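You operate a simulated robot arm through the tools that you are given. There is no shell and no other tool. Be economical: measure what you need, move in short steps, check, and stop when the job is done.

Carry out the task below with a simulated robot arm. There is one attempt and no reset: what you move stays moved.

TASK
Take the carton marked "skim" from the foot of the bed and leave it on the green coaster. Then take the rolled pink bag and leave it on top of the red table mug.

It is judged by the outcome, as a careful person would: the job done as asked, and still so three seconds after it is handed in. It fails if anything else is knocked over, pushed out of place, dropped, spilled or broken.

THE ROBOT
A 6-joint arm with a two-finger parallel gripper, fixed in place. Base frame: the origin is at the foot of the arm, x ahead of it, y to its left, z up; the work surface is at about z = 0. Lengths are in mm, angles in degrees, forces in N, time in s.
With the tool pointing down near the work surface it reaches from about 140 to 580 mm from the base axis. Its first joint turns from -66.0 to 66.0 degrees. Payload 2.1 kg.
Tool frame: the origin (TCP) lies between the finger pads and is the grasp point; the fingertips stand 30 mm ahead of it; z points along the fingers, y is the line along which they close. The gripper opens to 94 mm. The fingers are 28 mm wide and 10 mm thick; the gripper's body (50 by 96 mm) begins 55 mm behind the TCP.
Orientation is that of the tool frame in the base frame, as a unit quaternion [x, y, z, w]. With the fingers straight down and closing along the base's y, the tool's x points along the base's -x, its y along +y and its z along -z.

THE INTERFACE
- The arm moves only by the tool play_rows. Its argument "moves" is a list that holds one entry, the list of rows, each a list of 6 numbers: the shift along the base's x, y, z in mm, then the turn, a rotation vector about the base's x, y, z in degrees. In form: [[[x, y, z, wx, wy, wz], ...]]. A call has 1 to 20 rows; each row is the pose to reach, as a shift and turn from the pose commanded when the call began. "grip" is the finger opening in mm, from 0 to 94, set as the call begins (left out, the last holds). A row lasts 0.2 s, in which the tool goes at most 50 mm and 8.6 degrees; a call with a longer step from one row to the next is refused whole, and so is a gripper value outside its range. A pose out of reach is approached as far as the arm can. The call stops where the force on the tool passes 40 N (or 10 N more than at its start, if that is more) or the arm is blocked; 0.2 s more then pass. The fingers move at their own pace (about 72 mm/s each) and stop on an object; they squeeze with about 24 N. The grip force told is the motor's: it shows also when the fingers shut on nothing. Time passes only in rows, and 0.2 s behind the last, so rows that repeat a pose let the fingers close. It gives the time, the measured TCP pose, the force on the tool (base axes), the opening and the grip force at its end, in the units of the frame above (readings bear some noise), and new pictures: "pictures" is both (left out), scene, wrist or none.
- Cameras (640 x 400 px; columns grow to the right, rows downward): "scene" is fixed at [56.4, -367.8, 492.4]; the picture's right is [0.79, -0.61, 0.00], its down [-0.30, -0.39, -0.87] and it looks along [0.53, 0.69, -0.49] (base axes); focal length 251 px, centre (320, 200). "wrist" rides on the gripper at [-37, 0, -58] in the tool frame; the picture's right is [0.00, -1.00, 0.00], its down [0.97, 0.00, -0.24] and it looks along [0.24, 0.00, 0.97] (tool axes); focal length 218 px, centre (320, 200).
- pixel_to_xyz(camera, pixels): for up to 12 pixels [column, row] of the newest picture of that camera ("zoom" is the newest enlarged one), the place [x, y, z] in the base frame of the surface seen there, good to about 2 mm. No time passes.
- inspect(camera, box): a new picture of the part [left, top, right, bottom] of that camera's present view, enlarged. No time passes.
- close_job(): hands the job in; it is judged then, once.

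Work in short steps. Measure before you move; look again where a grasp or a placing could have gone wrong, and mend it. You have 80 turns and 120 pictures in all, the two below and enlarged ones among them. Open the gripper and draw the arm clear of the work before you hand the job in, unless the task says otherwise; then end with one line.

The tools are called after "Call:" as name(argument=value, ...) on one line, values as JSON. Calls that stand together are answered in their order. play_rows: Moves the arm, as the interface text tells. Its arguments: {"type":"object","properties":{"moves":{"type":"array","items":{"type":"array","items":{"type":"array","items":{"type":"number"}}}},"grip":{"type":"number"},"pictures":{"type":"string","enum":["both","scene","wrist","none"]}},"required":["moves"]} The other tools are called the same way: pixel_to_xyz (camera, pixels) gives the place of the surface under pixels of a picture; inspect (camera, box) takes an enlarged picture of a part of a camera's view; close_job () hands the job in.

At the start:

```text
clock: 0.0
tool_pos: [271.5, 47.2, 334.5]
tcp_rot: [-0.001, 1.0, 0.001, -0.001]
wrist_force: [-0.4, 0.1, -0.5]
gripper_width: 94.0
grip_force: 0.1
```

scene: 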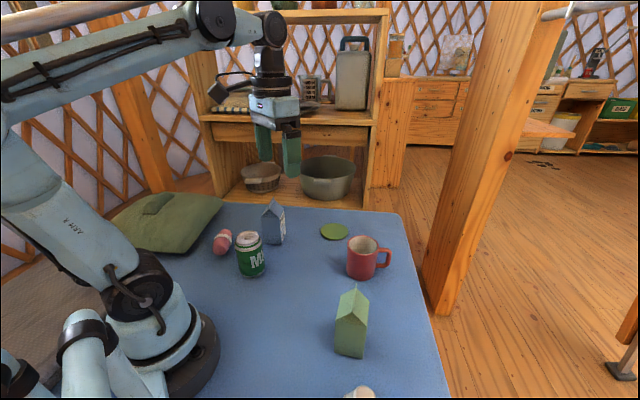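
wrist: 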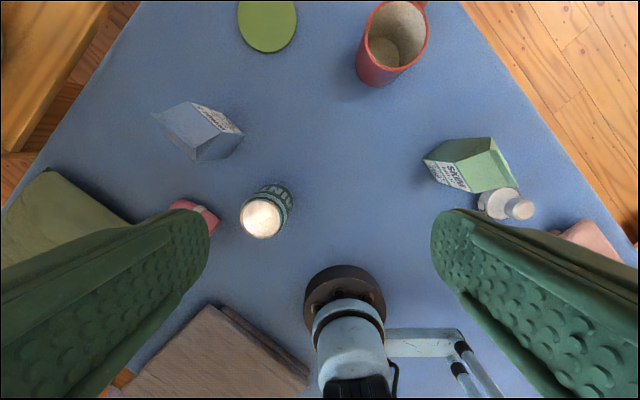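

The pictures show two cartons: a blue one at scene (273,222) and a green one at (351,322). I'll enlarge both views to read their labels.

Call:
inspect(camera="wrist", box=[400, 110, 560, 240])

Call:
inspect(camera="wrist", box=[140, 80, 300, 250])

Call:
inspect(camera="scene", box=[190, 180, 410, 400])

```text
3.08 times, centred on (480, 175) of wrist
```

zoom: 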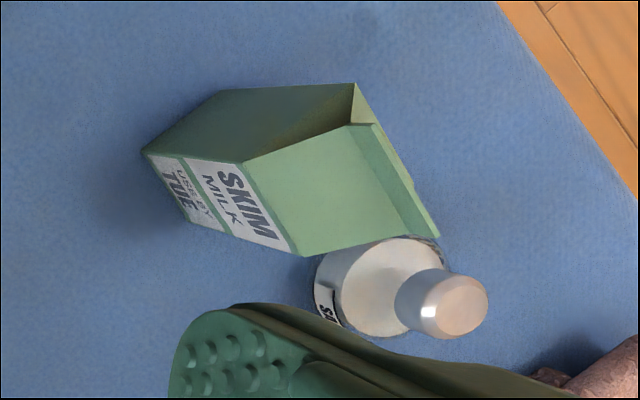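

```text
2.35 times, centred on (220, 165) of wrist
```

zoom: 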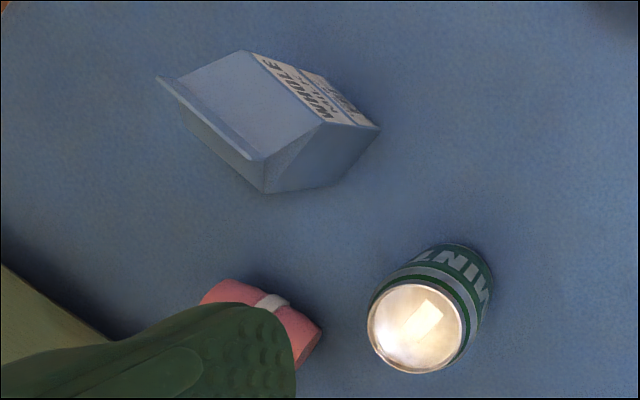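

```text
1.82 times, centred on (300, 290) of scene
```

zoom: 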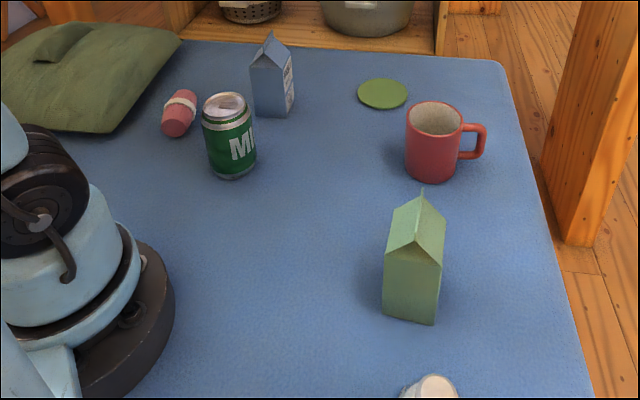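

"SKIM" is on the green carton. A salt shaker stands close beside it, and another pink thing shows at wrist (590,240). Next I'll measure the positions I need.

Call:
pixel_to_xyz(camera="wrist", pixels=[[490, 148], [516, 193], [456, 172], [472, 199], [488, 138], [428, 168], [437, 184], [520, 208], [495, 203], [590, 240], [267, 25], [400, 20]])

Call:
pixel_to_xyz(camera="scene", pixels=[[334, 231], [352, 288], [335, 350], [363, 358], [338, 318], [358, 322], [222, 243], [217, 250], [228, 235], [362, 238], [349, 243], [379, 246]])

Call:
inspect(camera="wrist", box=[520, 180, 640, 280])

```text
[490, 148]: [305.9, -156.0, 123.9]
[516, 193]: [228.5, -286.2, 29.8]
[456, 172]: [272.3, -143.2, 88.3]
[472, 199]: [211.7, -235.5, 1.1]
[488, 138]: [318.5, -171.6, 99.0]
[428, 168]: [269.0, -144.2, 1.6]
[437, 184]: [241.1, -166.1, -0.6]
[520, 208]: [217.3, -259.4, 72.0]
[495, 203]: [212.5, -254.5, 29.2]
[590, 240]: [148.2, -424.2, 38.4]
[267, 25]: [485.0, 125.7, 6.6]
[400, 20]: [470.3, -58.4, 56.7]
```

```text
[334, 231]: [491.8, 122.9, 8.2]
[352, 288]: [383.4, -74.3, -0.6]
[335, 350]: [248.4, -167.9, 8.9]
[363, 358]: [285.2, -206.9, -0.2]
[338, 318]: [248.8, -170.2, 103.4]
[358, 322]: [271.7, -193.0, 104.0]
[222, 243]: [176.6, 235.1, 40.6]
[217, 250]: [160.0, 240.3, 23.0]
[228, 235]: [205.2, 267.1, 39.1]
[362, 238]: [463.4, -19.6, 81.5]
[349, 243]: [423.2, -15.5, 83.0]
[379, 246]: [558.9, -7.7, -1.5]
```

```text
4.00 times, centred on (580, 230) of wrist
```

zoom: 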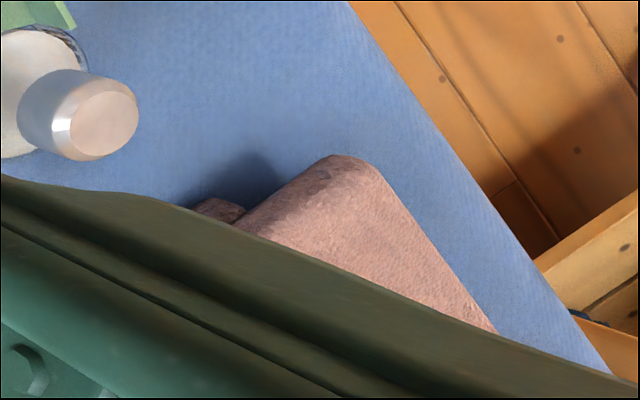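

The pink item at the right edge is a folded towel, so the banded roll is the bag. I'll zoom in on the carton and measure its corners more closely.

Call:
inspect(camera="scene", box=[304, 280, 400, 364])

```text
4.76 times, centred on (352, 322) of scene
```

zoom: 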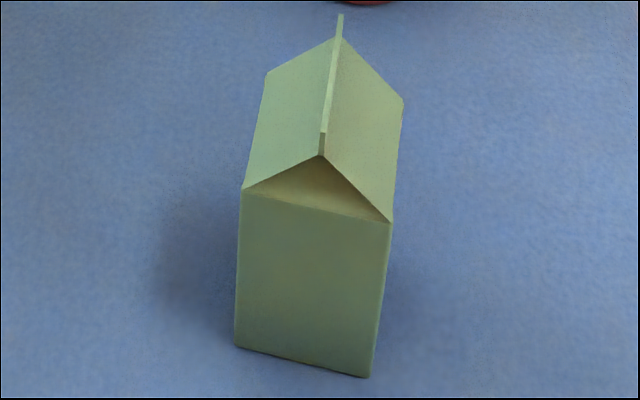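

Call:
pixel_to_xyz(camera="zoom", pixels=[[245, 194], [387, 225], [399, 102], [268, 76], [322, 148], [340, 22], [238, 344], [366, 373], [250, 300], [365, 320]])

Call:
inspect(camera="scene", box=[190, 215, 270, 275])

Call:
inspect(camera="scene", box=[310, 210, 410, 290])

```text
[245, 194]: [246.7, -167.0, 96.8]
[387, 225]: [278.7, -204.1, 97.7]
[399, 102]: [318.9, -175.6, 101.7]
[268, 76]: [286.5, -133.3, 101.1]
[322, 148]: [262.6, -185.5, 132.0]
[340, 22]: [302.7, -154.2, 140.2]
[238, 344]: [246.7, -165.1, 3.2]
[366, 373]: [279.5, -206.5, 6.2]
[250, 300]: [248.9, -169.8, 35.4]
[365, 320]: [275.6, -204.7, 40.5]
```

```text
6.67 times, centred on (230, 245) of scene
```

zoom: 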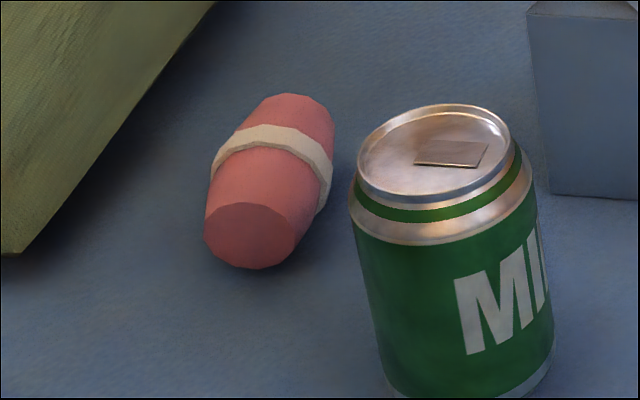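

```text
5.00 times, centred on (360, 250) of scene
```

zoom: 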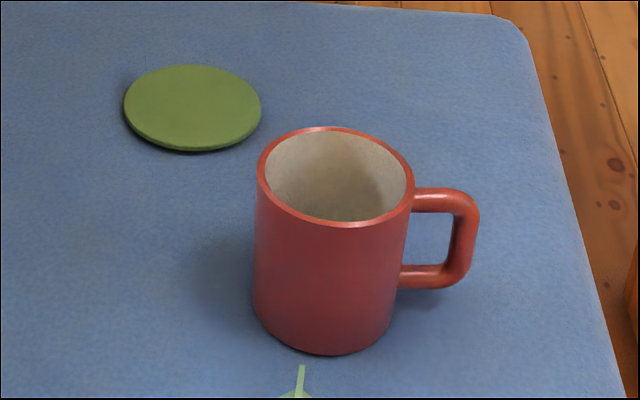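

The carton is about 51 mm square, centred at (283,-170), with eaves at 100 and a ridge at 140 running about 39.5° from x. I'll move above it and turn the tool so the fingers close across the ridge.

Call:
play_rows(moves=[[[1.5, -27, -10, 0, 0, 5], [3, -54, -20, 0, 0, 10], [4.5, -81, -30, 0, 0, 15], [6, -108, -40, 0, 0, 20], [7.5, -135, -50, 0, 0, 25], [9, -162, -60, 0, 0, 30], [10.5, -189, -70, 0, 0, 35], [11.5, -217, -80, 0, 0, 39.5], [11.5, -217, -80, 0, 0, 39.5]]], grip=94)

Call:
pixel_to_xyz(camera="scene", pixels=[[320, 232], [334, 232], [347, 231], [333, 225], [335, 239]])

```text
clock: 2.0
tool_pos: [283.0, -170.9, 254.7]
tcp_rot: [-0.339, 0.941, 0.0, 0.0]
wrist_force: [0.0, -0.1, 1.0]
gripper_width: 94.1
grip_force: 0.1
```

scene: 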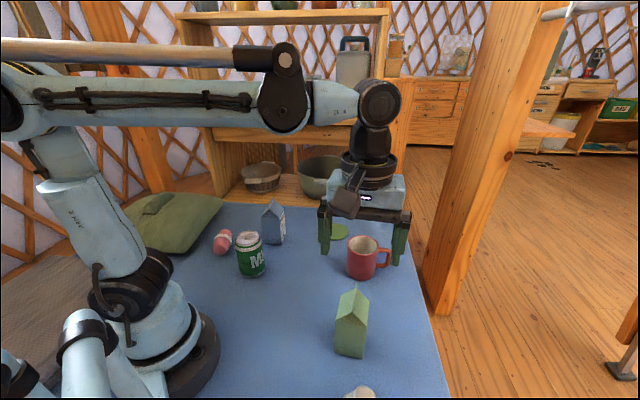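
wrist: 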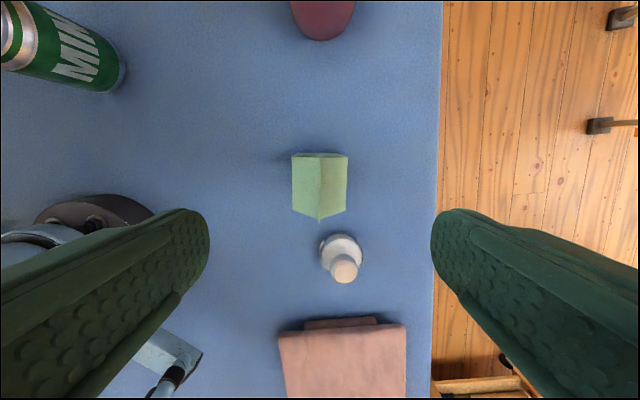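

```text
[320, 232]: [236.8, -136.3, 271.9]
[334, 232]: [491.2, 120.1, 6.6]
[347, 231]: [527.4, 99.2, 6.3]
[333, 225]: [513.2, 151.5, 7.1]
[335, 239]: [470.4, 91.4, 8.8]
```

The carton sits centred and aligned in the wrist view at (320,187), with the shaker well behind it. I'll descend to TCP z≈93.

Call:
play_rows(moves=[[[0, 0.5, -35, 0, 0, 0], [0, 0.5, -70, 0, 0, 0], [0, 0.5, -100, 0, 0, 0], [0, 0.5, -125, 0, 0, 0], [0, 0.5, -145, 0, 0, 0], [0, 0.5, -161, 0, 0, 0], [0, 0.5, -161, 0, 0, 0]]])

```text
clock: 3.6
tool_pos: [283.4, -169.9, 92.1]
tcp_rot: [-0.338, 0.941, 0.0, 0.0]
wrist_force: [-0.1, 0.0, 0.1]
gripper_width: 93.7
grip_force: 0.1
```

scene: 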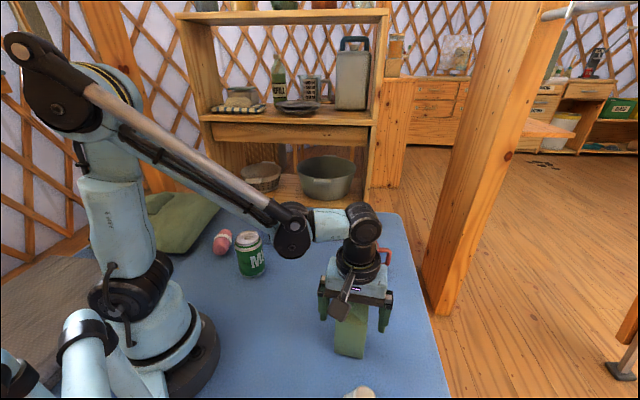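
wrist: 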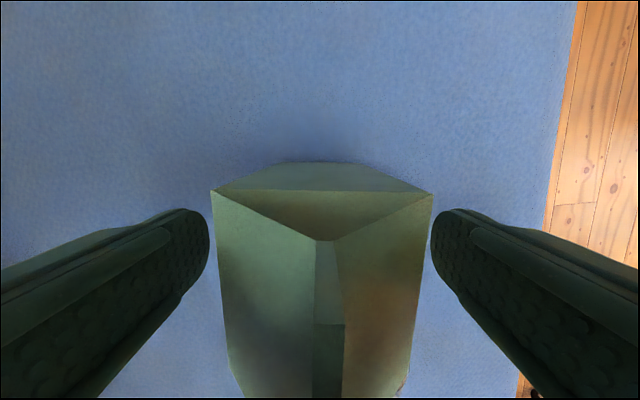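

The fingers straddle the carton evenly, so I'll close on it and give it time to grip.

Call:
play_rows(moves=[[[0, 0, 0, 0, 0, 0], [0, 0, 0, 0, 0, 0], [0, 0, 0, 0, 0, 0], [0, 0, 0, 0, 0, 0], [0, 0, 0, 0, 0, 0]]], grip=30)

```text
clock: 4.8
tool_pos: [282.5, -168.9, 93.5]
tcp_rot: [-0.338, 0.941, 0.001, 0.0]
wrist_force: [-0.4, 0.3, 0.0]
gripper_width: 60.4
grip_force: 24.2
```

scene: 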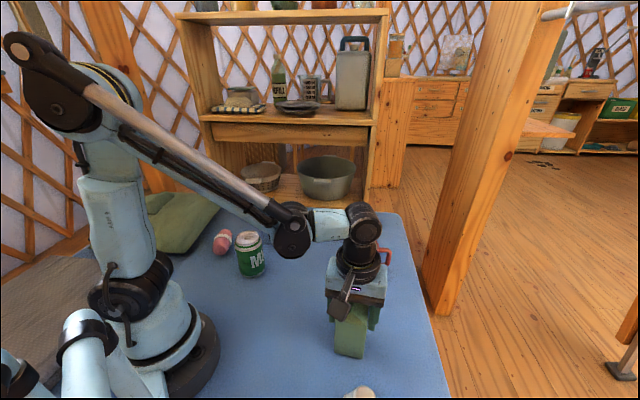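
wrist: 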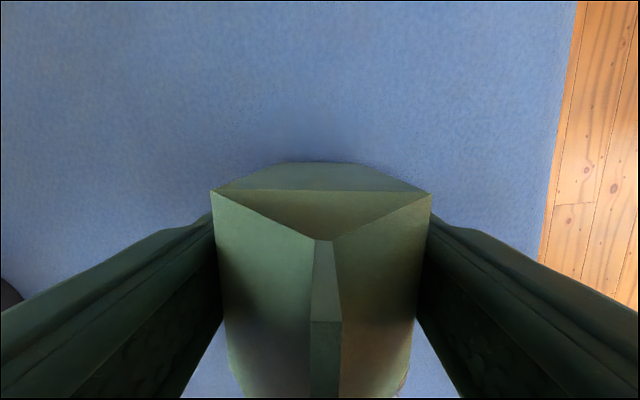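

The grip holds at 60 mm and 24 N. I'll lift slowly and check it.

Call:
play_rows(moves=[[[0, 0, 5, 0, 0, 0], [0, 0, 15, 0, 0, 0], [0, 0, 35, 0, 0, 0], [0, 0, 60, 0, 0, 0], [0, 0, 90, 0, 0, 0], [0, 0, 120, 0, 0, 0], [0, 0, 145, 0, 0, 0], [0, 0, 145, 0, 0, 0]]])

```text
clock: 6.6
tool_pos: [282.8, -168.7, 238.7]
tcp_rot: [-0.338, 0.941, 0.0, 0.001]
wrist_force: [-0.2, 0.6, -3.8]
gripper_width: 60.3
grip_force: 23.7
```

scene: 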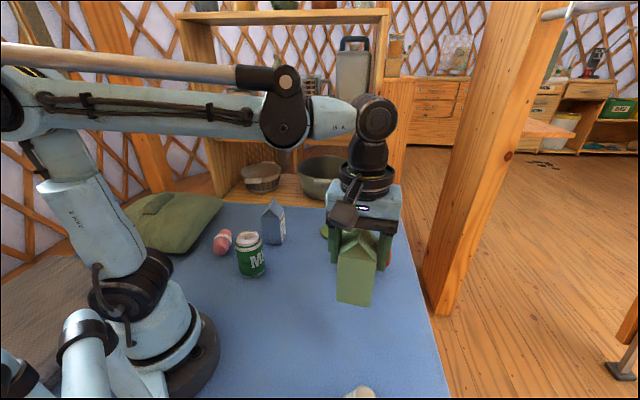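
wrist: 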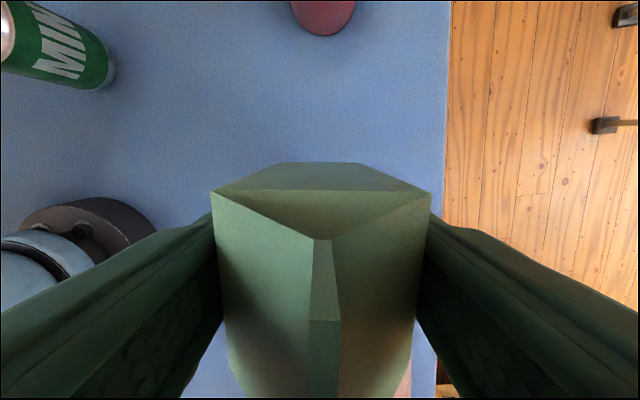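

The lift is clean, with about 4 N on the tool. I'll carry it high toward the coaster and stop short so I can measure the coaster.

Call:
play_rows(moves=[[[10, 18, 3, 0, 0, 0], [28, 48, 6, 0, 0, 0], [48, 80, 6, 0, 0, 0], [68, 112, 6, 0, 0, 0], [88, 145, 6, 0, 0, 0], [108, 178, 6, 0, 0, 0], [128, 208, 6, 0, 0, 0], [142, 230, 6, 0, 0, 0], [147, 239, 6, 0, 0, 0], [147, 239, 6, 0, 0, 0]]])

```text
clock: 8.8
tool_pos: [429.9, 70.1, 244.2]
tcp_rot: [-0.338, 0.941, 0.0, 0.0]
wrist_force: [-0.5, 0.7, -4.5]
gripper_width: 60.2
grip_force: 24.2
```

scene: 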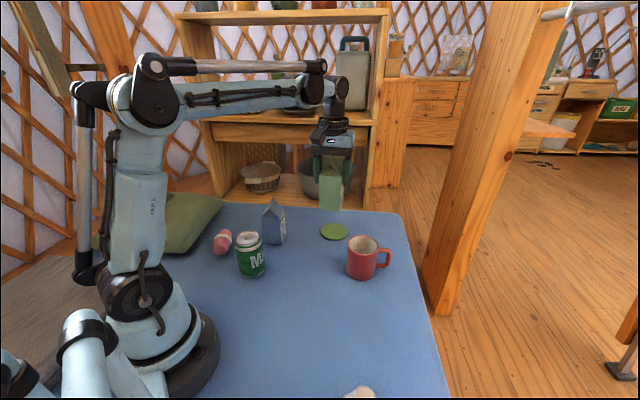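
wrist: 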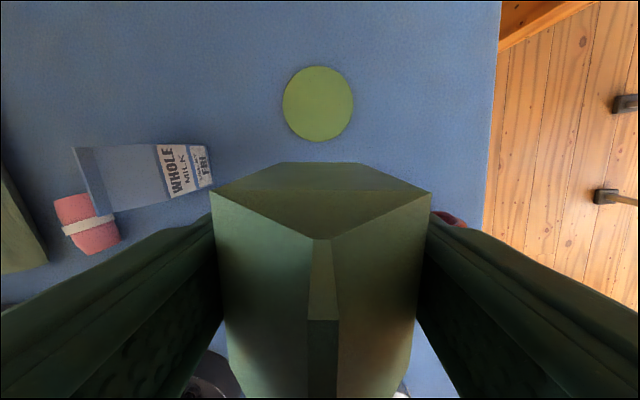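

The coaster is fully visible in the wrist view at about (318,103). I'll measure its edges, and the blue carton and bag as well.

Call:
pixel_to_xyz(camera="wrist", pixels=[[285, 103], [351, 103], [318, 69], [318, 138], [318, 103], [63, 210], [91, 200], [83, 222], [105, 228], [85, 248], [115, 238]])

Call:
inspect(camera="wrist", box=[20, 130, 220, 270])

```text
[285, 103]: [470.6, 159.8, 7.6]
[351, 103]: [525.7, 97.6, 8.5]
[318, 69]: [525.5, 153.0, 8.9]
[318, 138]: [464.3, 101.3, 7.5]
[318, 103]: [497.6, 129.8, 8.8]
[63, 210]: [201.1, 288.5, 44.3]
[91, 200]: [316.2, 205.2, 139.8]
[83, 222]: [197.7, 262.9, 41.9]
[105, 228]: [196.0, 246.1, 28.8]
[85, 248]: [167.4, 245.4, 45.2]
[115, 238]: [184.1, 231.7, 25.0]
```

```text
2.86 times, centred on (120, 200) of wrist
```

zoom: 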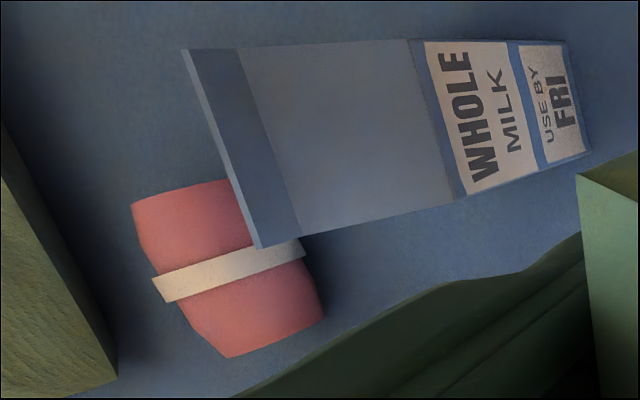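

The coaster's centre is about (496.5,128), radius 41, top at z 8. I'll move over it and lower to just above contact.

Call:
play_rows(moves=[[[20, 18, 0, 0, 0, 0], [45, 40, 0, 0, 0, 0], [61, 54, 0, 0, 0, 0], [66.6, 59, 0, 0, 0, 0], [66.6, 59, -25, 0, 0, 0], [66.6, 59, -55, 0, 0, 0], [66.6, 59, -85, 0, 0, 0], [66.6, 59, -110, 0, 0, 0], [66.6, 59, -125, 0, 0, 0], [66.6, 59, -135, 0, 0, 0], [66.6, 59, -135, 0, 0, 0]]])

```text
clock: 11.2
tool_pos: [496.5, 129.0, 108.2]
tcp_rot: [-0.337, 0.941, 0.0, 0.0]
wrist_force: [-0.6, 0.2, -3.6]
gripper_width: 60.3
grip_force: 23.9
```

scene: 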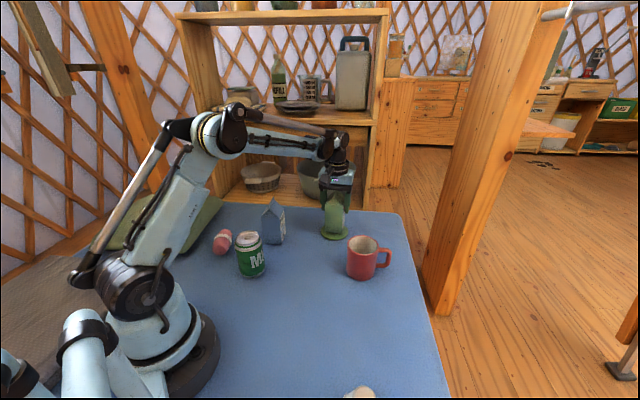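
wrist: 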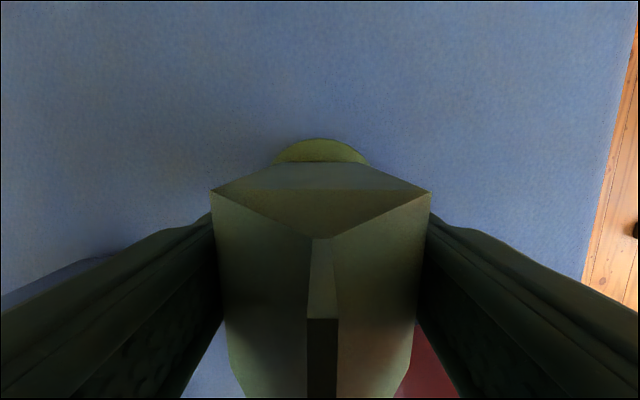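

The carton is over the coaster, so I'll creep down to contact.

Call:
play_rows(moves=[[[0, 0, -2, 0, 0, 0], [0, 0, -4, 0, 0, 0], [0, 0, -5.5, 0, 0, 0], [0, 0, -6.5, 0, 0, 0], [0, 0, -6.5, 0, 0, 0]]], pictures="none")

Call:
inspect(camera="scene", box=[290, 160, 390, 250])

```text
clock: 12.4
tool_pos: [496.3, 128.7, 103.0]
tcp_rot: [-0.337, 0.941, 0.0, 0.0]
wrist_force: [-0.3, 1.1, -3.9]
gripper_width: 60.3
grip_force: 23.9
```

```text
4.44 times, centred on (340, 205) of scene
```

zoom: 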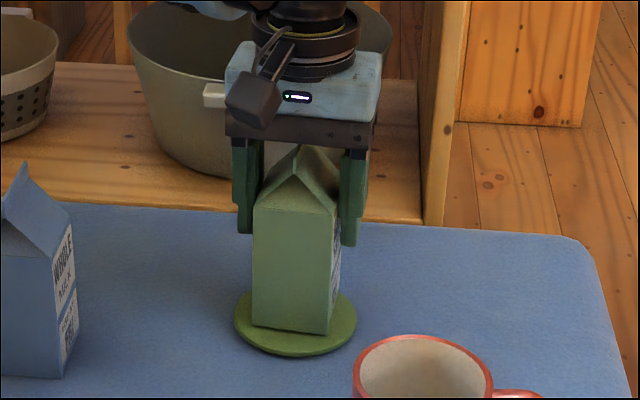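

The carton looks centred on the coaster and there's no contact force yet. I'll keep creeping down.

Call:
play_rows(moves=[[[0, 0, -0.7, 0, 0, 0], [0, 0, -1.4, 0, 0, 0], [0, 0, -1.4, 0, 0, 0]]], pictures="none")

```text
clock: 13.2
tool_pos: [496.4, 129.5, 102.0]
tcp_rot: [-0.338, 0.941, -0.001, 0.001]
wrist_force: [-0.6, 0.2, -4.3]
gripper_width: 60.3
grip_force: 24.3
```

Call:
play_rows(moves=[[[0, 0, -0.7, 0, 0, 0], [0, 0, -1.4, 0, 0, 0], [0, 0, -1.4, 0, 0, 0]]], pictures="none")

```text
clock: 14.0
tool_pos: [496.0, 129.7, 102.4]
tcp_rot: [-0.338, 0.941, 0.0, 0.0]
wrist_force: [0.0, -0.9, 12.4]
gripper_width: 60.4
grip_force: 24.3
```

Contact: the force has swung to +12 N. I'll open the gripper and rise straight up.

Call:
play_rows(moves=[[[0, 0, 0.8, 0, 0, 0], [0, 0, 0.8, 0, 0, 0], [0, 0, 0.8, 0, 0, 0], [0, 0, 10, 0, 0, 0], [0, 0, 30, 0, 0, 0], [0, 0, 60, 0, 0, 0], [0, 0, 95, 0, 0, 0], [0, 0, 130, 0, 0, 0], [0, 0, 130, 0, 0, 0]]], grip=94)

Call:
inspect(camera="scene", box=[290, 160, 410, 290])

```text
clock: 16.0
tool_pos: [497.3, 129.2, 231.9]
tcp_rot: [-0.338, 0.941, 0.0, 0.0]
wrist_force: [0.2, 1.2, -0.5]
gripper_width: 94.2
grip_force: 0.1
```

scene: 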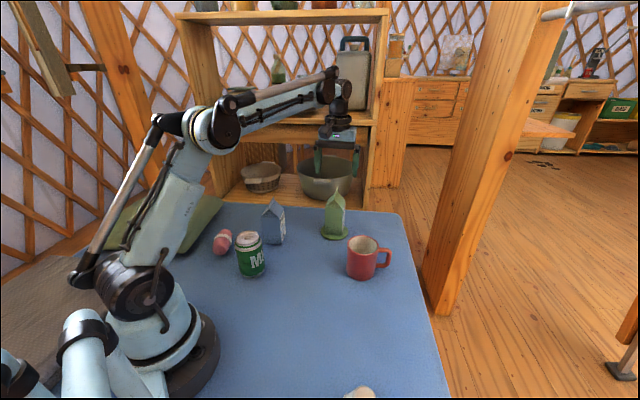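
wrist: 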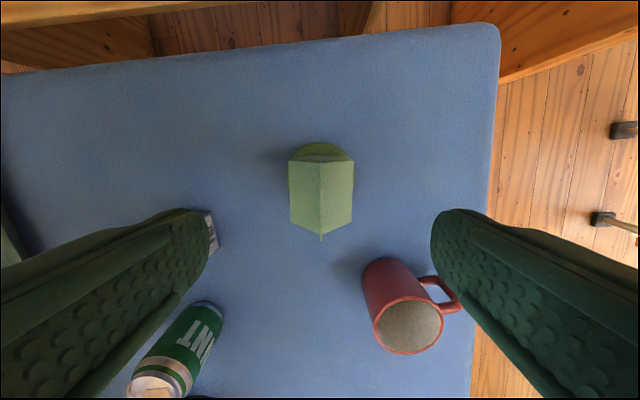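

```text
3.08 times, centred on (350, 225) of scene
```

zoom: 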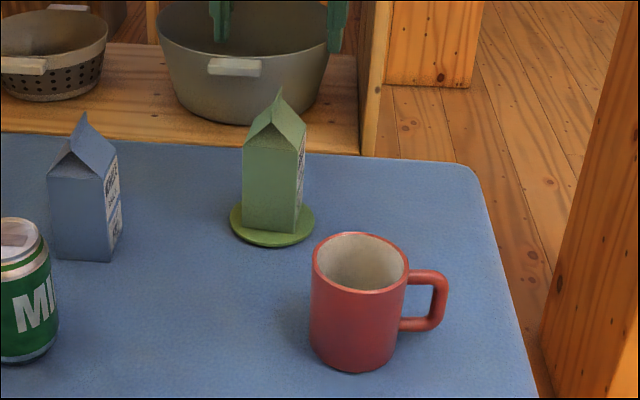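

The carton stands upright and centred on the coaster. Next I'll measure the mug rim around wrist (408,325).

Call:
pixel_to_xyz(camera="wrist", pixels=[[374, 321], [442, 327], [409, 299], [406, 354], [384, 304], [433, 345]])

Call:
inspect(camera="wrist", box=[350, 240, 470, 370])

```text
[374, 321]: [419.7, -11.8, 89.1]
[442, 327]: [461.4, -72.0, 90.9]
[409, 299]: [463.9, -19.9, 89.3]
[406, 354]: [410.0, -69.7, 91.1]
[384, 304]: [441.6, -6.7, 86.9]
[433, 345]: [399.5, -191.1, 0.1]
```

```text
3.08 times, centred on (410, 305) of wrist
```

zoom: 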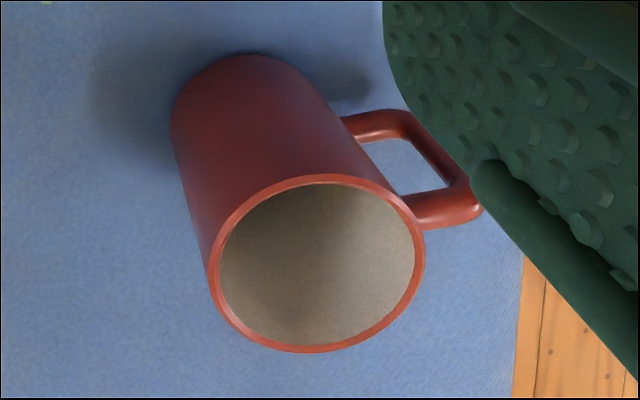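

The mug rim centre is about (439,-43.5), z 90, outer radius about 37. I'll move high over the bag near (185,245) and look down at it.

Call:
play_rows(moves=[[[-15, 5, 10, 0, 0, 0], [-45, 17, 25, 0, 0, 0], [-82, 30, 30, 0, 0, 0], [-120, 45, 30, 0, 0, 0], [-158, 59, 30, 0, 0, 0], [-196, 73, 30, 0, 0, 0], [-234, 87, 30, 0, 0, 0], [-270, 100, 30, 0, 0, 0], [-300, 110, 30, 0, 0, 0], [-317, 114, 30, 0, 0, 0], [-317, 114, 30, 0, 0, 0]]])

```text
clock: 18.4
tool_pos: [179.0, 241.8, 260.6]
tcp_rot: [-0.338, 0.941, 0.0, 0.0]
wrist_force: [-0.2, 0.5, 0.0]
gripper_width: 94.0
grip_force: 0.0
```

scene: 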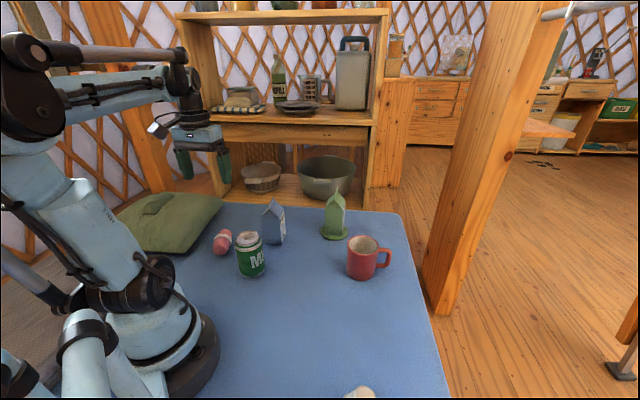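
wrist: 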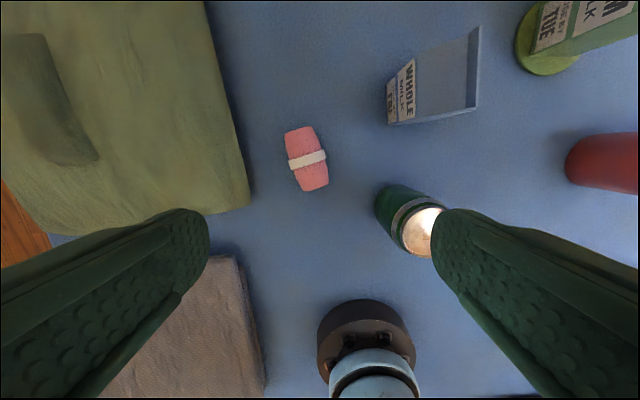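

Call:
inspect(camera="wrist", box=[260, 110, 360, 210])

Call:
pixel_to_xyz(camera="wrist", pixels=[[298, 131], [316, 188], [307, 158], [290, 163], [324, 155], [245, 160], [248, 200], [378, 200], [422, 230], [384, 185], [390, 122], [388, 85]])

```text
4.00 times, centred on (310, 160) of wrist
```

zoom: 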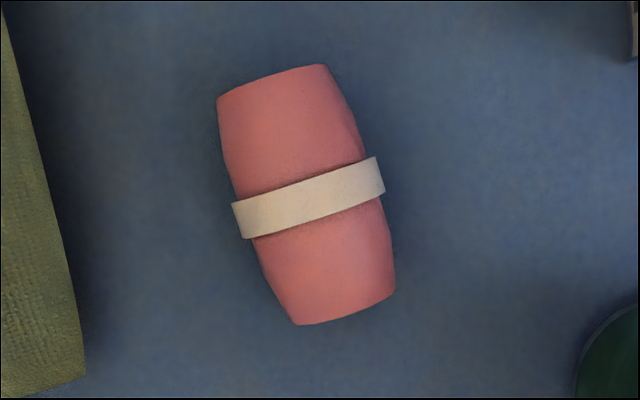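

```text
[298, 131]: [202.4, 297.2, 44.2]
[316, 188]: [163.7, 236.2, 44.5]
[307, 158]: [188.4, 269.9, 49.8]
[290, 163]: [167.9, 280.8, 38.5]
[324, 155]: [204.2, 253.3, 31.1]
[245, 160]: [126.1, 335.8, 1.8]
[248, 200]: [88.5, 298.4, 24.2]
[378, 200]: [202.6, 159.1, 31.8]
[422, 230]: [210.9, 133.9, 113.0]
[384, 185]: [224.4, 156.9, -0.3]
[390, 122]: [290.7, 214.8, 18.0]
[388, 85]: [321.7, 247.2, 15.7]
```

The bag is about 76 mm long and 45 mm thick, centred near (185,267), with its axis at about 57.6°. I'll turn 18° more and drop to about z 165 for a closer measurement.

Call:
play_rows(moves=[[[2, 8, -20, 0, 0, 6], [4, 17, -45, 0, 0, 12], [5, 22, -70, 0, 0, 18], [5.5, 25, -95, 0, 0, 18], [5.5, 25, -95, 0, 0, 18]]], grip=80)

Call:
inspect(camera="wrist", box=[220, 100, 420, 280])

```text
clock: 19.6
tool_pos: [185.4, 266.6, 165.2]
tcp_rot: [-0.481, 0.877, 0.0, 0.0]
wrist_force: [0.5, 0.2, 0.2]
gripper_width: 80.4
grip_force: 0.0
```

scene: 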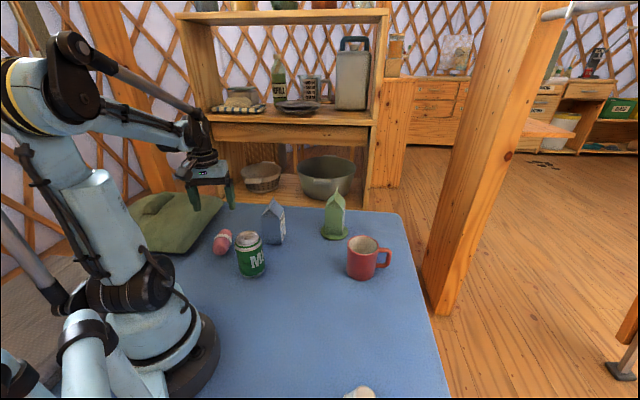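
wrist: 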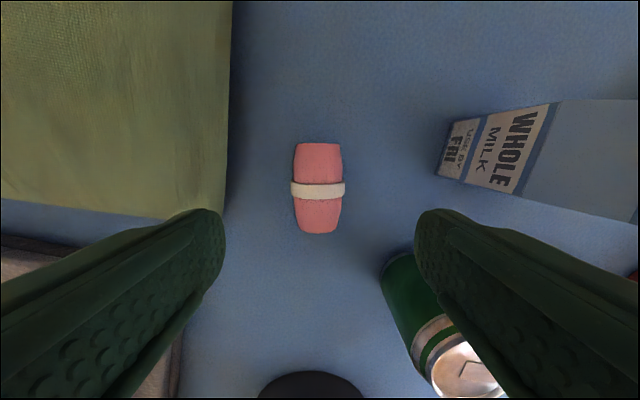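

```text
2.22 times, centred on (320, 190) of wrist
```

zoom: 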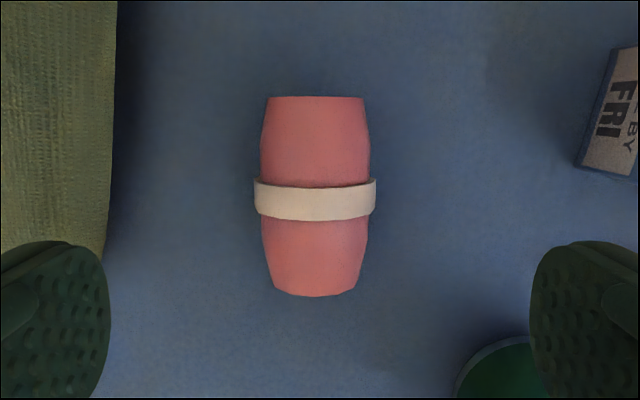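

The bag is aligned and centred under the tool, about 77 mm long. I'll descend to TCP z≈42, so the fingertips end at mid-height and will stay above the mug rim later, then close.

Call:
play_rows(moves=[[[0, 0, -40, 0, 0, 0], [-0.5, 0.5, -75, 0, 0, 0], [-1, 1, -100, 0, 0, 0], [-1, 1, -115, 0, 0, 0], [-1, 1, -123, 0, 0, 0], [-1, 1, -123, 0, 0, 0]]])

```text
clock: 21.0
tool_pos: [185.5, 268.5, 43.0]
tcp_rot: [-0.481, 0.877, 0.0, 0.0]
wrist_force: [0.0, 0.8, -0.2]
gripper_width: 80.1
grip_force: 0.0
```

scene: 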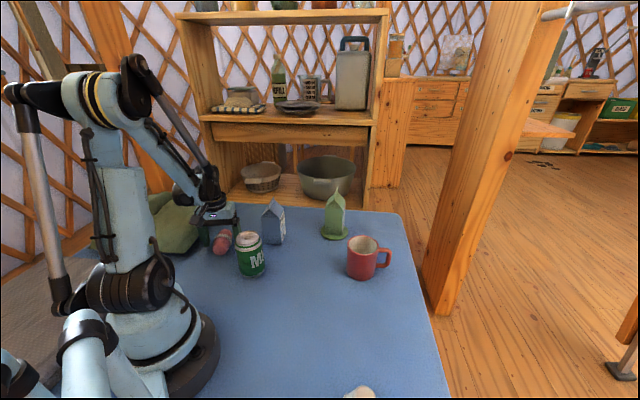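
wrist: 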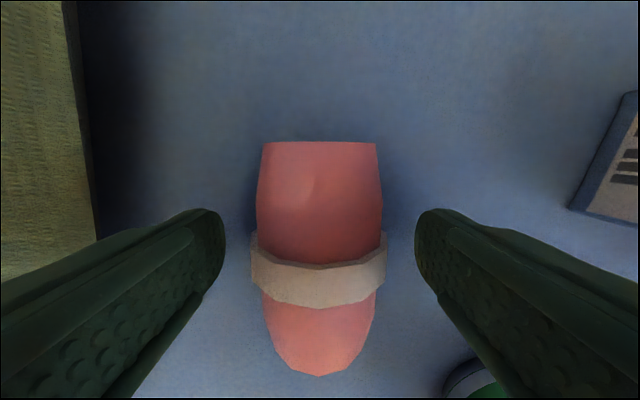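

Call:
play_rows(moves=[[[0, 0, 0, 0, 0, 0], [0, 0, 0, 0, 0, 0], [0, 0, 0, 0, 0, 0], [0, 0, 0, 0, 0, 0], [0, 0, 0, 0, 0, 0]]], grip=20)

```text
clock: 22.2
tool_pos: [184.7, 267.6, 41.3]
tcp_rot: [-0.481, 0.877, 0.0, 0.0]
wrist_force: [-0.1, -0.4, 0.7]
gripper_width: 43.7
grip_force: 24.1
```

scene: 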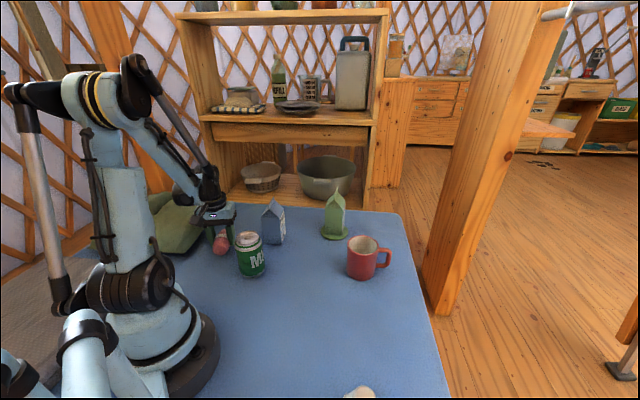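
wrist: 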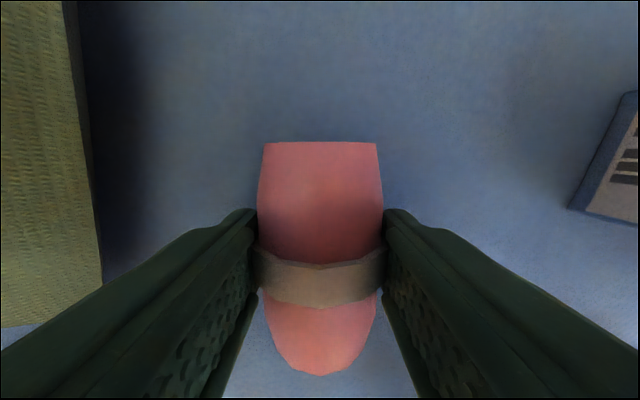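

The grip is firm at 43.7 mm. I'll lift it straight up.

Call:
play_rows(moves=[[[0, 0, 5, 0, 0, 0], [0, 0, 20, 0, 0, 0], [0, 0, 50, 0, 0, 0], [0, 0, 90, 0, 0, 0], [0, 0, 130, 0, 0, 0], [0, 0, 165, 0, 0, 0], [0, 0, 180, 0, 0, 0], [0, 0, 180, 0, 0, 0]]])

```text
clock: 24.0
tool_pos: [184.7, 268.5, 223.4]
tcp_rot: [-0.481, 0.877, 0.0, 0.0]
wrist_force: [-0.2, -0.3, 0.0]
gripper_width: 43.4
grip_force: 23.5
```

scene: 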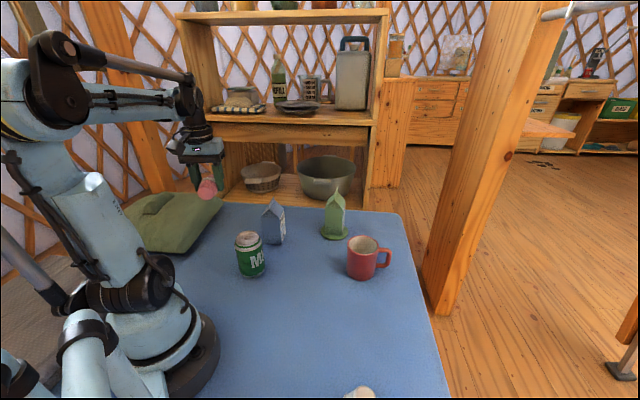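
wrist: 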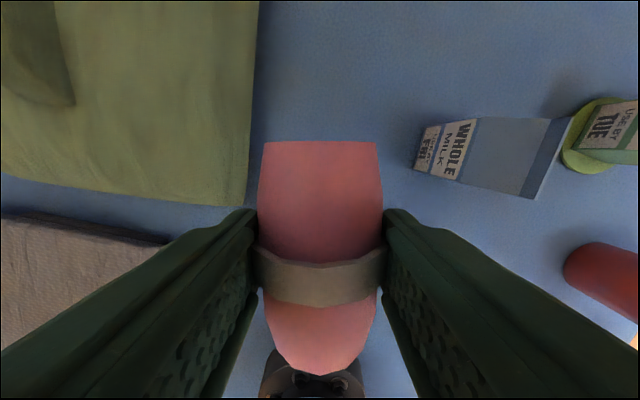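

The bag is held level. I'll carry it high to a spot about 90 mm short of the mug so the wrist camera can see the rim.

Call:
play_rows(moves=[[[6, -12, 0, 0, 0, 0], [20, -38, 0, 0, 0, 0], [37, -70, 0, 0, 0, 0], [54, -102, 0, 0, 0, 0], [71, -134, 0, 0, 0, 0], [88, -166, 0, 0, 0, 0], [105, -198, 0, 0, 0, 0], [122, -230, 0, 0, 0, 0], [139, -262, 0, 0, 0, 0], [156, -294, 0, 0, 0, 0], [173, -326, 0, 0, 0, 0], [188, -354, 0, 0, 0, 0], [200, -377, 0, 0, 0, 0], [206, -388, 0, 0, 0, 0], [206, -388, 0, 0, 0, 0]]])

Call:
inspect(camera="wrist", box=[250, 10, 390, 150])

```text
clock: 27.2
tool_pos: [390.8, -119.9, 222.0]
tcp_rot: [-0.481, 0.877, -0.001, 0.001]
wrist_force: [0.1, -1.6, -1.3]
gripper_width: 43.5
grip_force: 24.1
```

scene: 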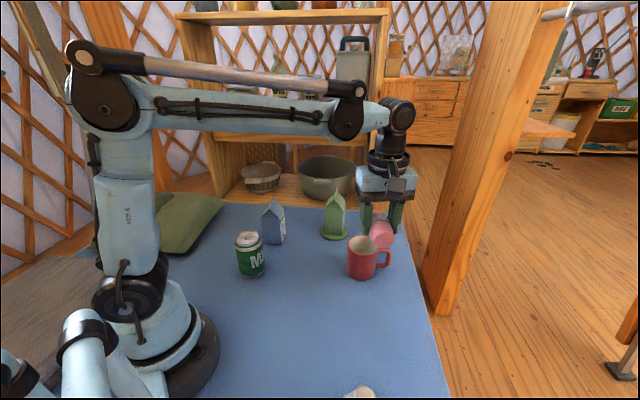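
wrist: 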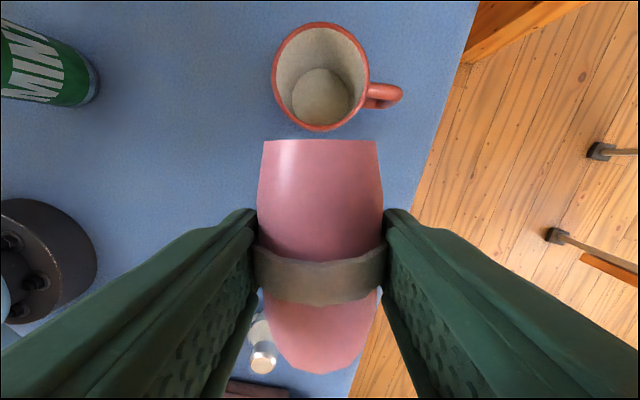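

```text
2.86 times, centred on (320, 80) of wrist
```

zoom: 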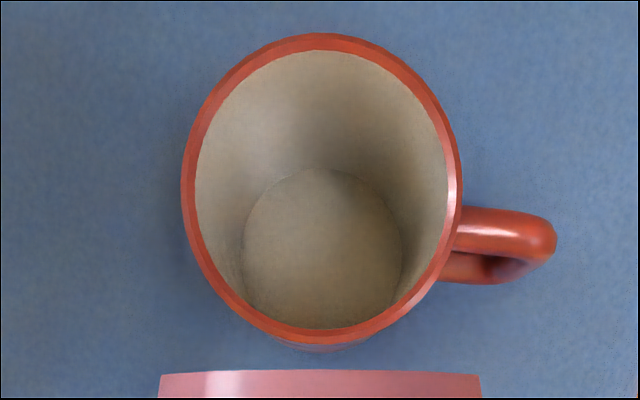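

The rim is now in clear view, so I'll measure points around it.

Call:
pixel_to_xyz(camera="zoom", pixels=[[189, 190], [455, 190], [320, 42], [318, 335], [228, 90], [413, 90], [225, 290], [413, 290]])

```text
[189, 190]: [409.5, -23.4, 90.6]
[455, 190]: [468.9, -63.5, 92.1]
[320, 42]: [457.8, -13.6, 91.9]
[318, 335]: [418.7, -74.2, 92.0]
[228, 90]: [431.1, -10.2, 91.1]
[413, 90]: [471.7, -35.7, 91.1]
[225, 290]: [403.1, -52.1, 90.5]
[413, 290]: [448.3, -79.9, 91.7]
```

The rim centre is (438.6,-44), inner diameter about 68 and top z 91.5. The bag's 77 mm length is centred on the TCP, so it will span the rim. I'll move over and lower to z≈136.

Call:
play_rows(moves=[[[12, 19, 0, 0, 0, 0], [30, 48, 0, 0, 0, 0], [42, 67, 0, 0, 0, 0], [47.8, 75.9, 0, 0, 0, 0], [47.8, 75.9, -25, 0, 0, 0], [47.8, 75.9, -50, 0, 0, 0], [47.8, 75.9, -70, 0, 0, 0], [47.8, 75.9, -82, 0, 0, 0], [47.8, 75.9, -86, 0, 0, 0], [47.8, 75.9, -86, 0, 0, 0]]])

Call:
inspect(camera="scene", box=[310, 180, 430, 290])

```text
clock: 29.4
tool_pos: [437.8, -44.2, 136.7]
tcp_rot: [-0.48, 0.877, 0.0, 0.0]
wrist_force: [0.3, 0.9, -1.4]
gripper_width: 43.3
grip_force: 23.7
```

scene: 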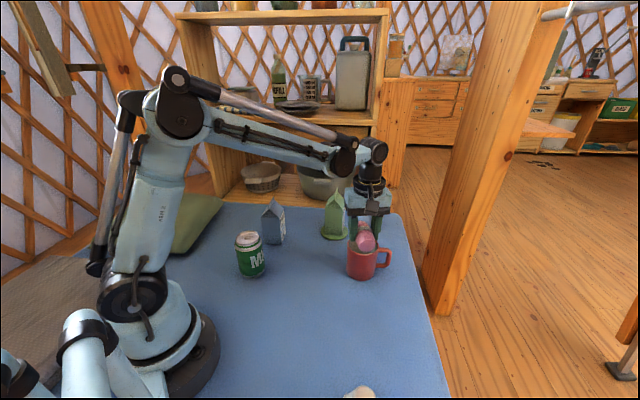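
wrist: 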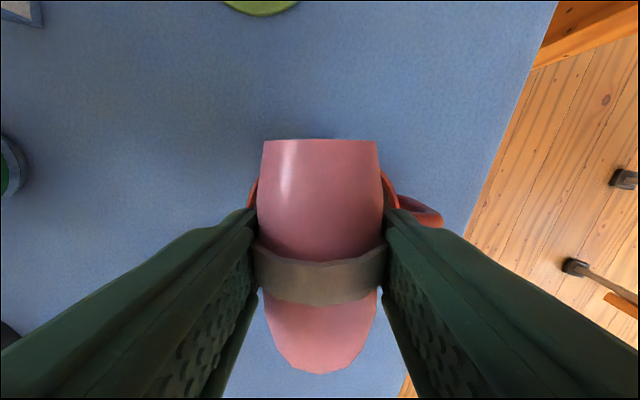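

```text
3.64 times, centred on (370, 235) of scene
```

zoom: 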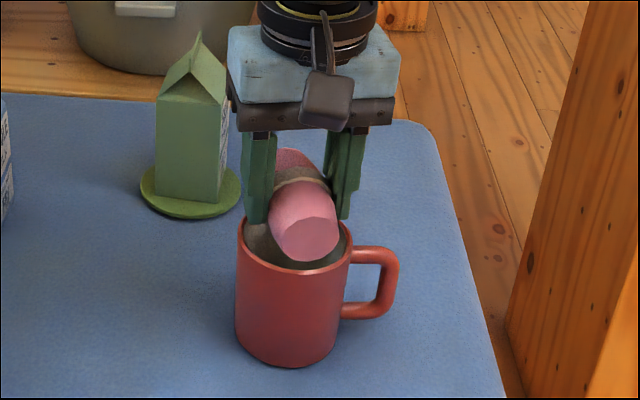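

The bag sits centred above the mug. I'll creep down in small steps and watch the force.

Call:
play_rows(moves=[[[0.4, 0, -1.5, 0, 0, 0], [0.4, 0, -3, 0, 0, 0], [0.4, 0, -4, 0, 0, 0], [0.4, 0, -4, 0, 0, 0]]], pictures="none")

```text
clock: 30.4
tool_pos: [438.3, -43.4, 133.5]
tcp_rot: [-0.481, 0.877, 0.001, 0.0]
wrist_force: [-0.1, 1.4, 1.8]
gripper_width: 43.6
grip_force: 24.0
```

Call:
play_rows(moves=[[[0, 0, -0.7, 0, 0, 0], [0, 0, -1.4, 0, 0, 0], [0, 0, -1.4, 0, 0, 0]]], pictures="none")

Call:
inspect(camera="scene", box=[335, 205, 405, 285])

```text
clock: 31.2
tool_pos: [438.0, -43.4, 131.0]
tcp_rot: [-0.481, 0.877, -0.001, -0.001]
wrist_force: [-1.6, 0.6, 19.0]
gripper_width: 43.4
grip_force: 23.6
```

```text
5.00 times, centred on (370, 245) of scene
```

zoom: 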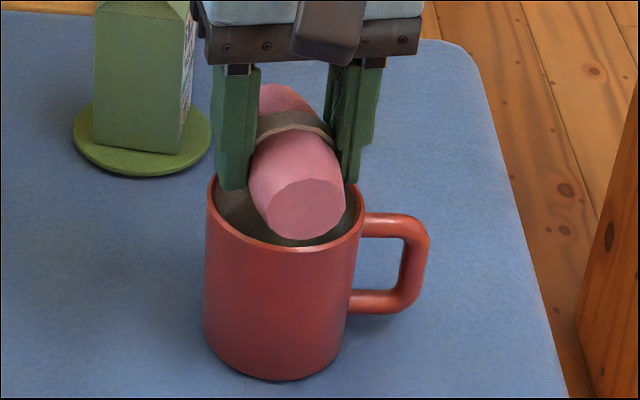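

Contact at 19 N. The near end face looks very close to the rim's inner edge, so I'll measure it before releasing.

Call:
inspect(camera="scene", box=[350, 230, 390, 260])

Call:
pixel_to_xyz(camera="zoom", pixels=[[305, 205], [303, 232], [305, 182], [280, 244], [330, 244], [350, 205], [212, 205], [355, 228]])

```text
13.33 times, centred on (370, 245) of scene
```

zoom: 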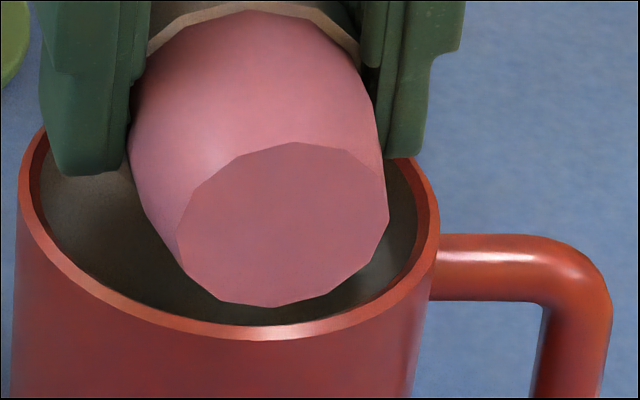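

```text
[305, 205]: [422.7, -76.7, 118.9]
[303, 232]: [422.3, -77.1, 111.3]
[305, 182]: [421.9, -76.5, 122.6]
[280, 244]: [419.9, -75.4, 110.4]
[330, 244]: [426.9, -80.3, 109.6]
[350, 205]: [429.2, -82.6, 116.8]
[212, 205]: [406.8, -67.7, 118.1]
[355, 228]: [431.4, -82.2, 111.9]
```

The near end overhangs the inner edge by only about 2–3 mm. I'll check the rim's current position in the same view.

Call:
pixel_to_xyz(camera="zoom", pixels=[[270, 334], [150, 306], [27, 190], [432, 215], [380, 302], [275, 295], [270, 160], [225, 333], [270, 323]])

```text
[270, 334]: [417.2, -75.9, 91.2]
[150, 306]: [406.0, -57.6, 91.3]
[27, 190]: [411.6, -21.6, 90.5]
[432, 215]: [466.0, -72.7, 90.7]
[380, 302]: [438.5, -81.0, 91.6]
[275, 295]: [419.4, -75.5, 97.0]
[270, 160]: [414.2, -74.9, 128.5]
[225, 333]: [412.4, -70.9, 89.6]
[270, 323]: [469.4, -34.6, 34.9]
```

The rim reads about 1–2 mm toward the near side, so shifting the bag about 2 mm back along its axis will centre the overhang. I'll raise it slightly, shift it and lower again.

Call:
play_rows(moves=[[[0, 0, 2, 0, 0, 0], [0, 0, 4, 0, 0, 0], [-1.1, -2, 4, 0, 0, 0], [-1.1, -2, 4, 0, 0, 0]]], pictures="none")

Call:
inspect(camera="scene", box=[335, 205, 405, 265])

```text
clock: 32.2
tool_pos: [437.9, -45.9, 135.7]
tcp_rot: [-0.481, 0.877, -0.001, 0.0]
wrist_force: [0.5, 0.9, -1.4]
gripper_width: 43.2
grip_force: 24.1
```

```text
6.67 times, centred on (370, 235) of scene
```

zoom: 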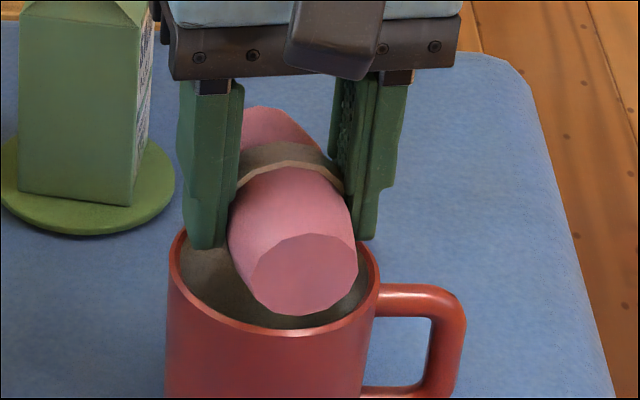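

Call:
play_rows(moves=[[[0, 0, -1.5, 0, 0, 0], [0, 0, -2.5, 0, 0, 0], [0, 0, -3.2, 0, 0, 0], [0, 0, -3.2, 0, 0, 0]]], pictures="none")

Call:
inspect(camera="scene", box=[350, 230, 390, 260])

Call:
pixel_to_xyz(camera="zoom", pixels=[[275, 295], [270, 240], [270, 180], [240, 260], [320, 260]])

```text
clock: 33.2
tool_pos: [437.0, -45.6, 131.7]
tcp_rot: [-0.481, 0.877, 0.0, 0.0]
wrist_force: [0.1, -0.2, -1.6]
gripper_width: 43.3
grip_force: 23.7
```

```text
13.33 times, centred on (370, 245) of scene
```

zoom: 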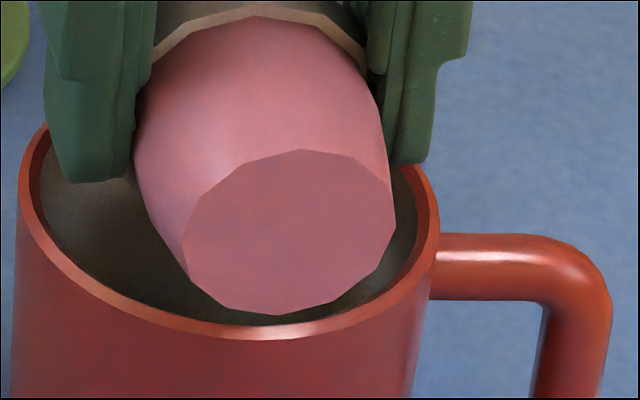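

```text
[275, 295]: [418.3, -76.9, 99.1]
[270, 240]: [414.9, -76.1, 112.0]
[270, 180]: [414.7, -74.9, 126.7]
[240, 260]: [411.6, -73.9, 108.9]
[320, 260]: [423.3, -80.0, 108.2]
```

The near end now extends about 38 mm from the mug centre, comfortably over the rim. I'll continue to contact.

Call:
play_rows(moves=[[[0, 0, -0.8, 0, 0, 0], [0, 0, -1.5, 0, 0, 0], [0, 0, -1.5, 0, 0, 0]]], pictures="none")

```text
clock: 34.0
tool_pos: [437.0, -46.3, 132.3]
tcp_rot: [-0.482, 0.876, 0.0, 0.0]
wrist_force: [-1.8, -0.6, 18.2]
gripper_width: 43.6
grip_force: 24.2
```

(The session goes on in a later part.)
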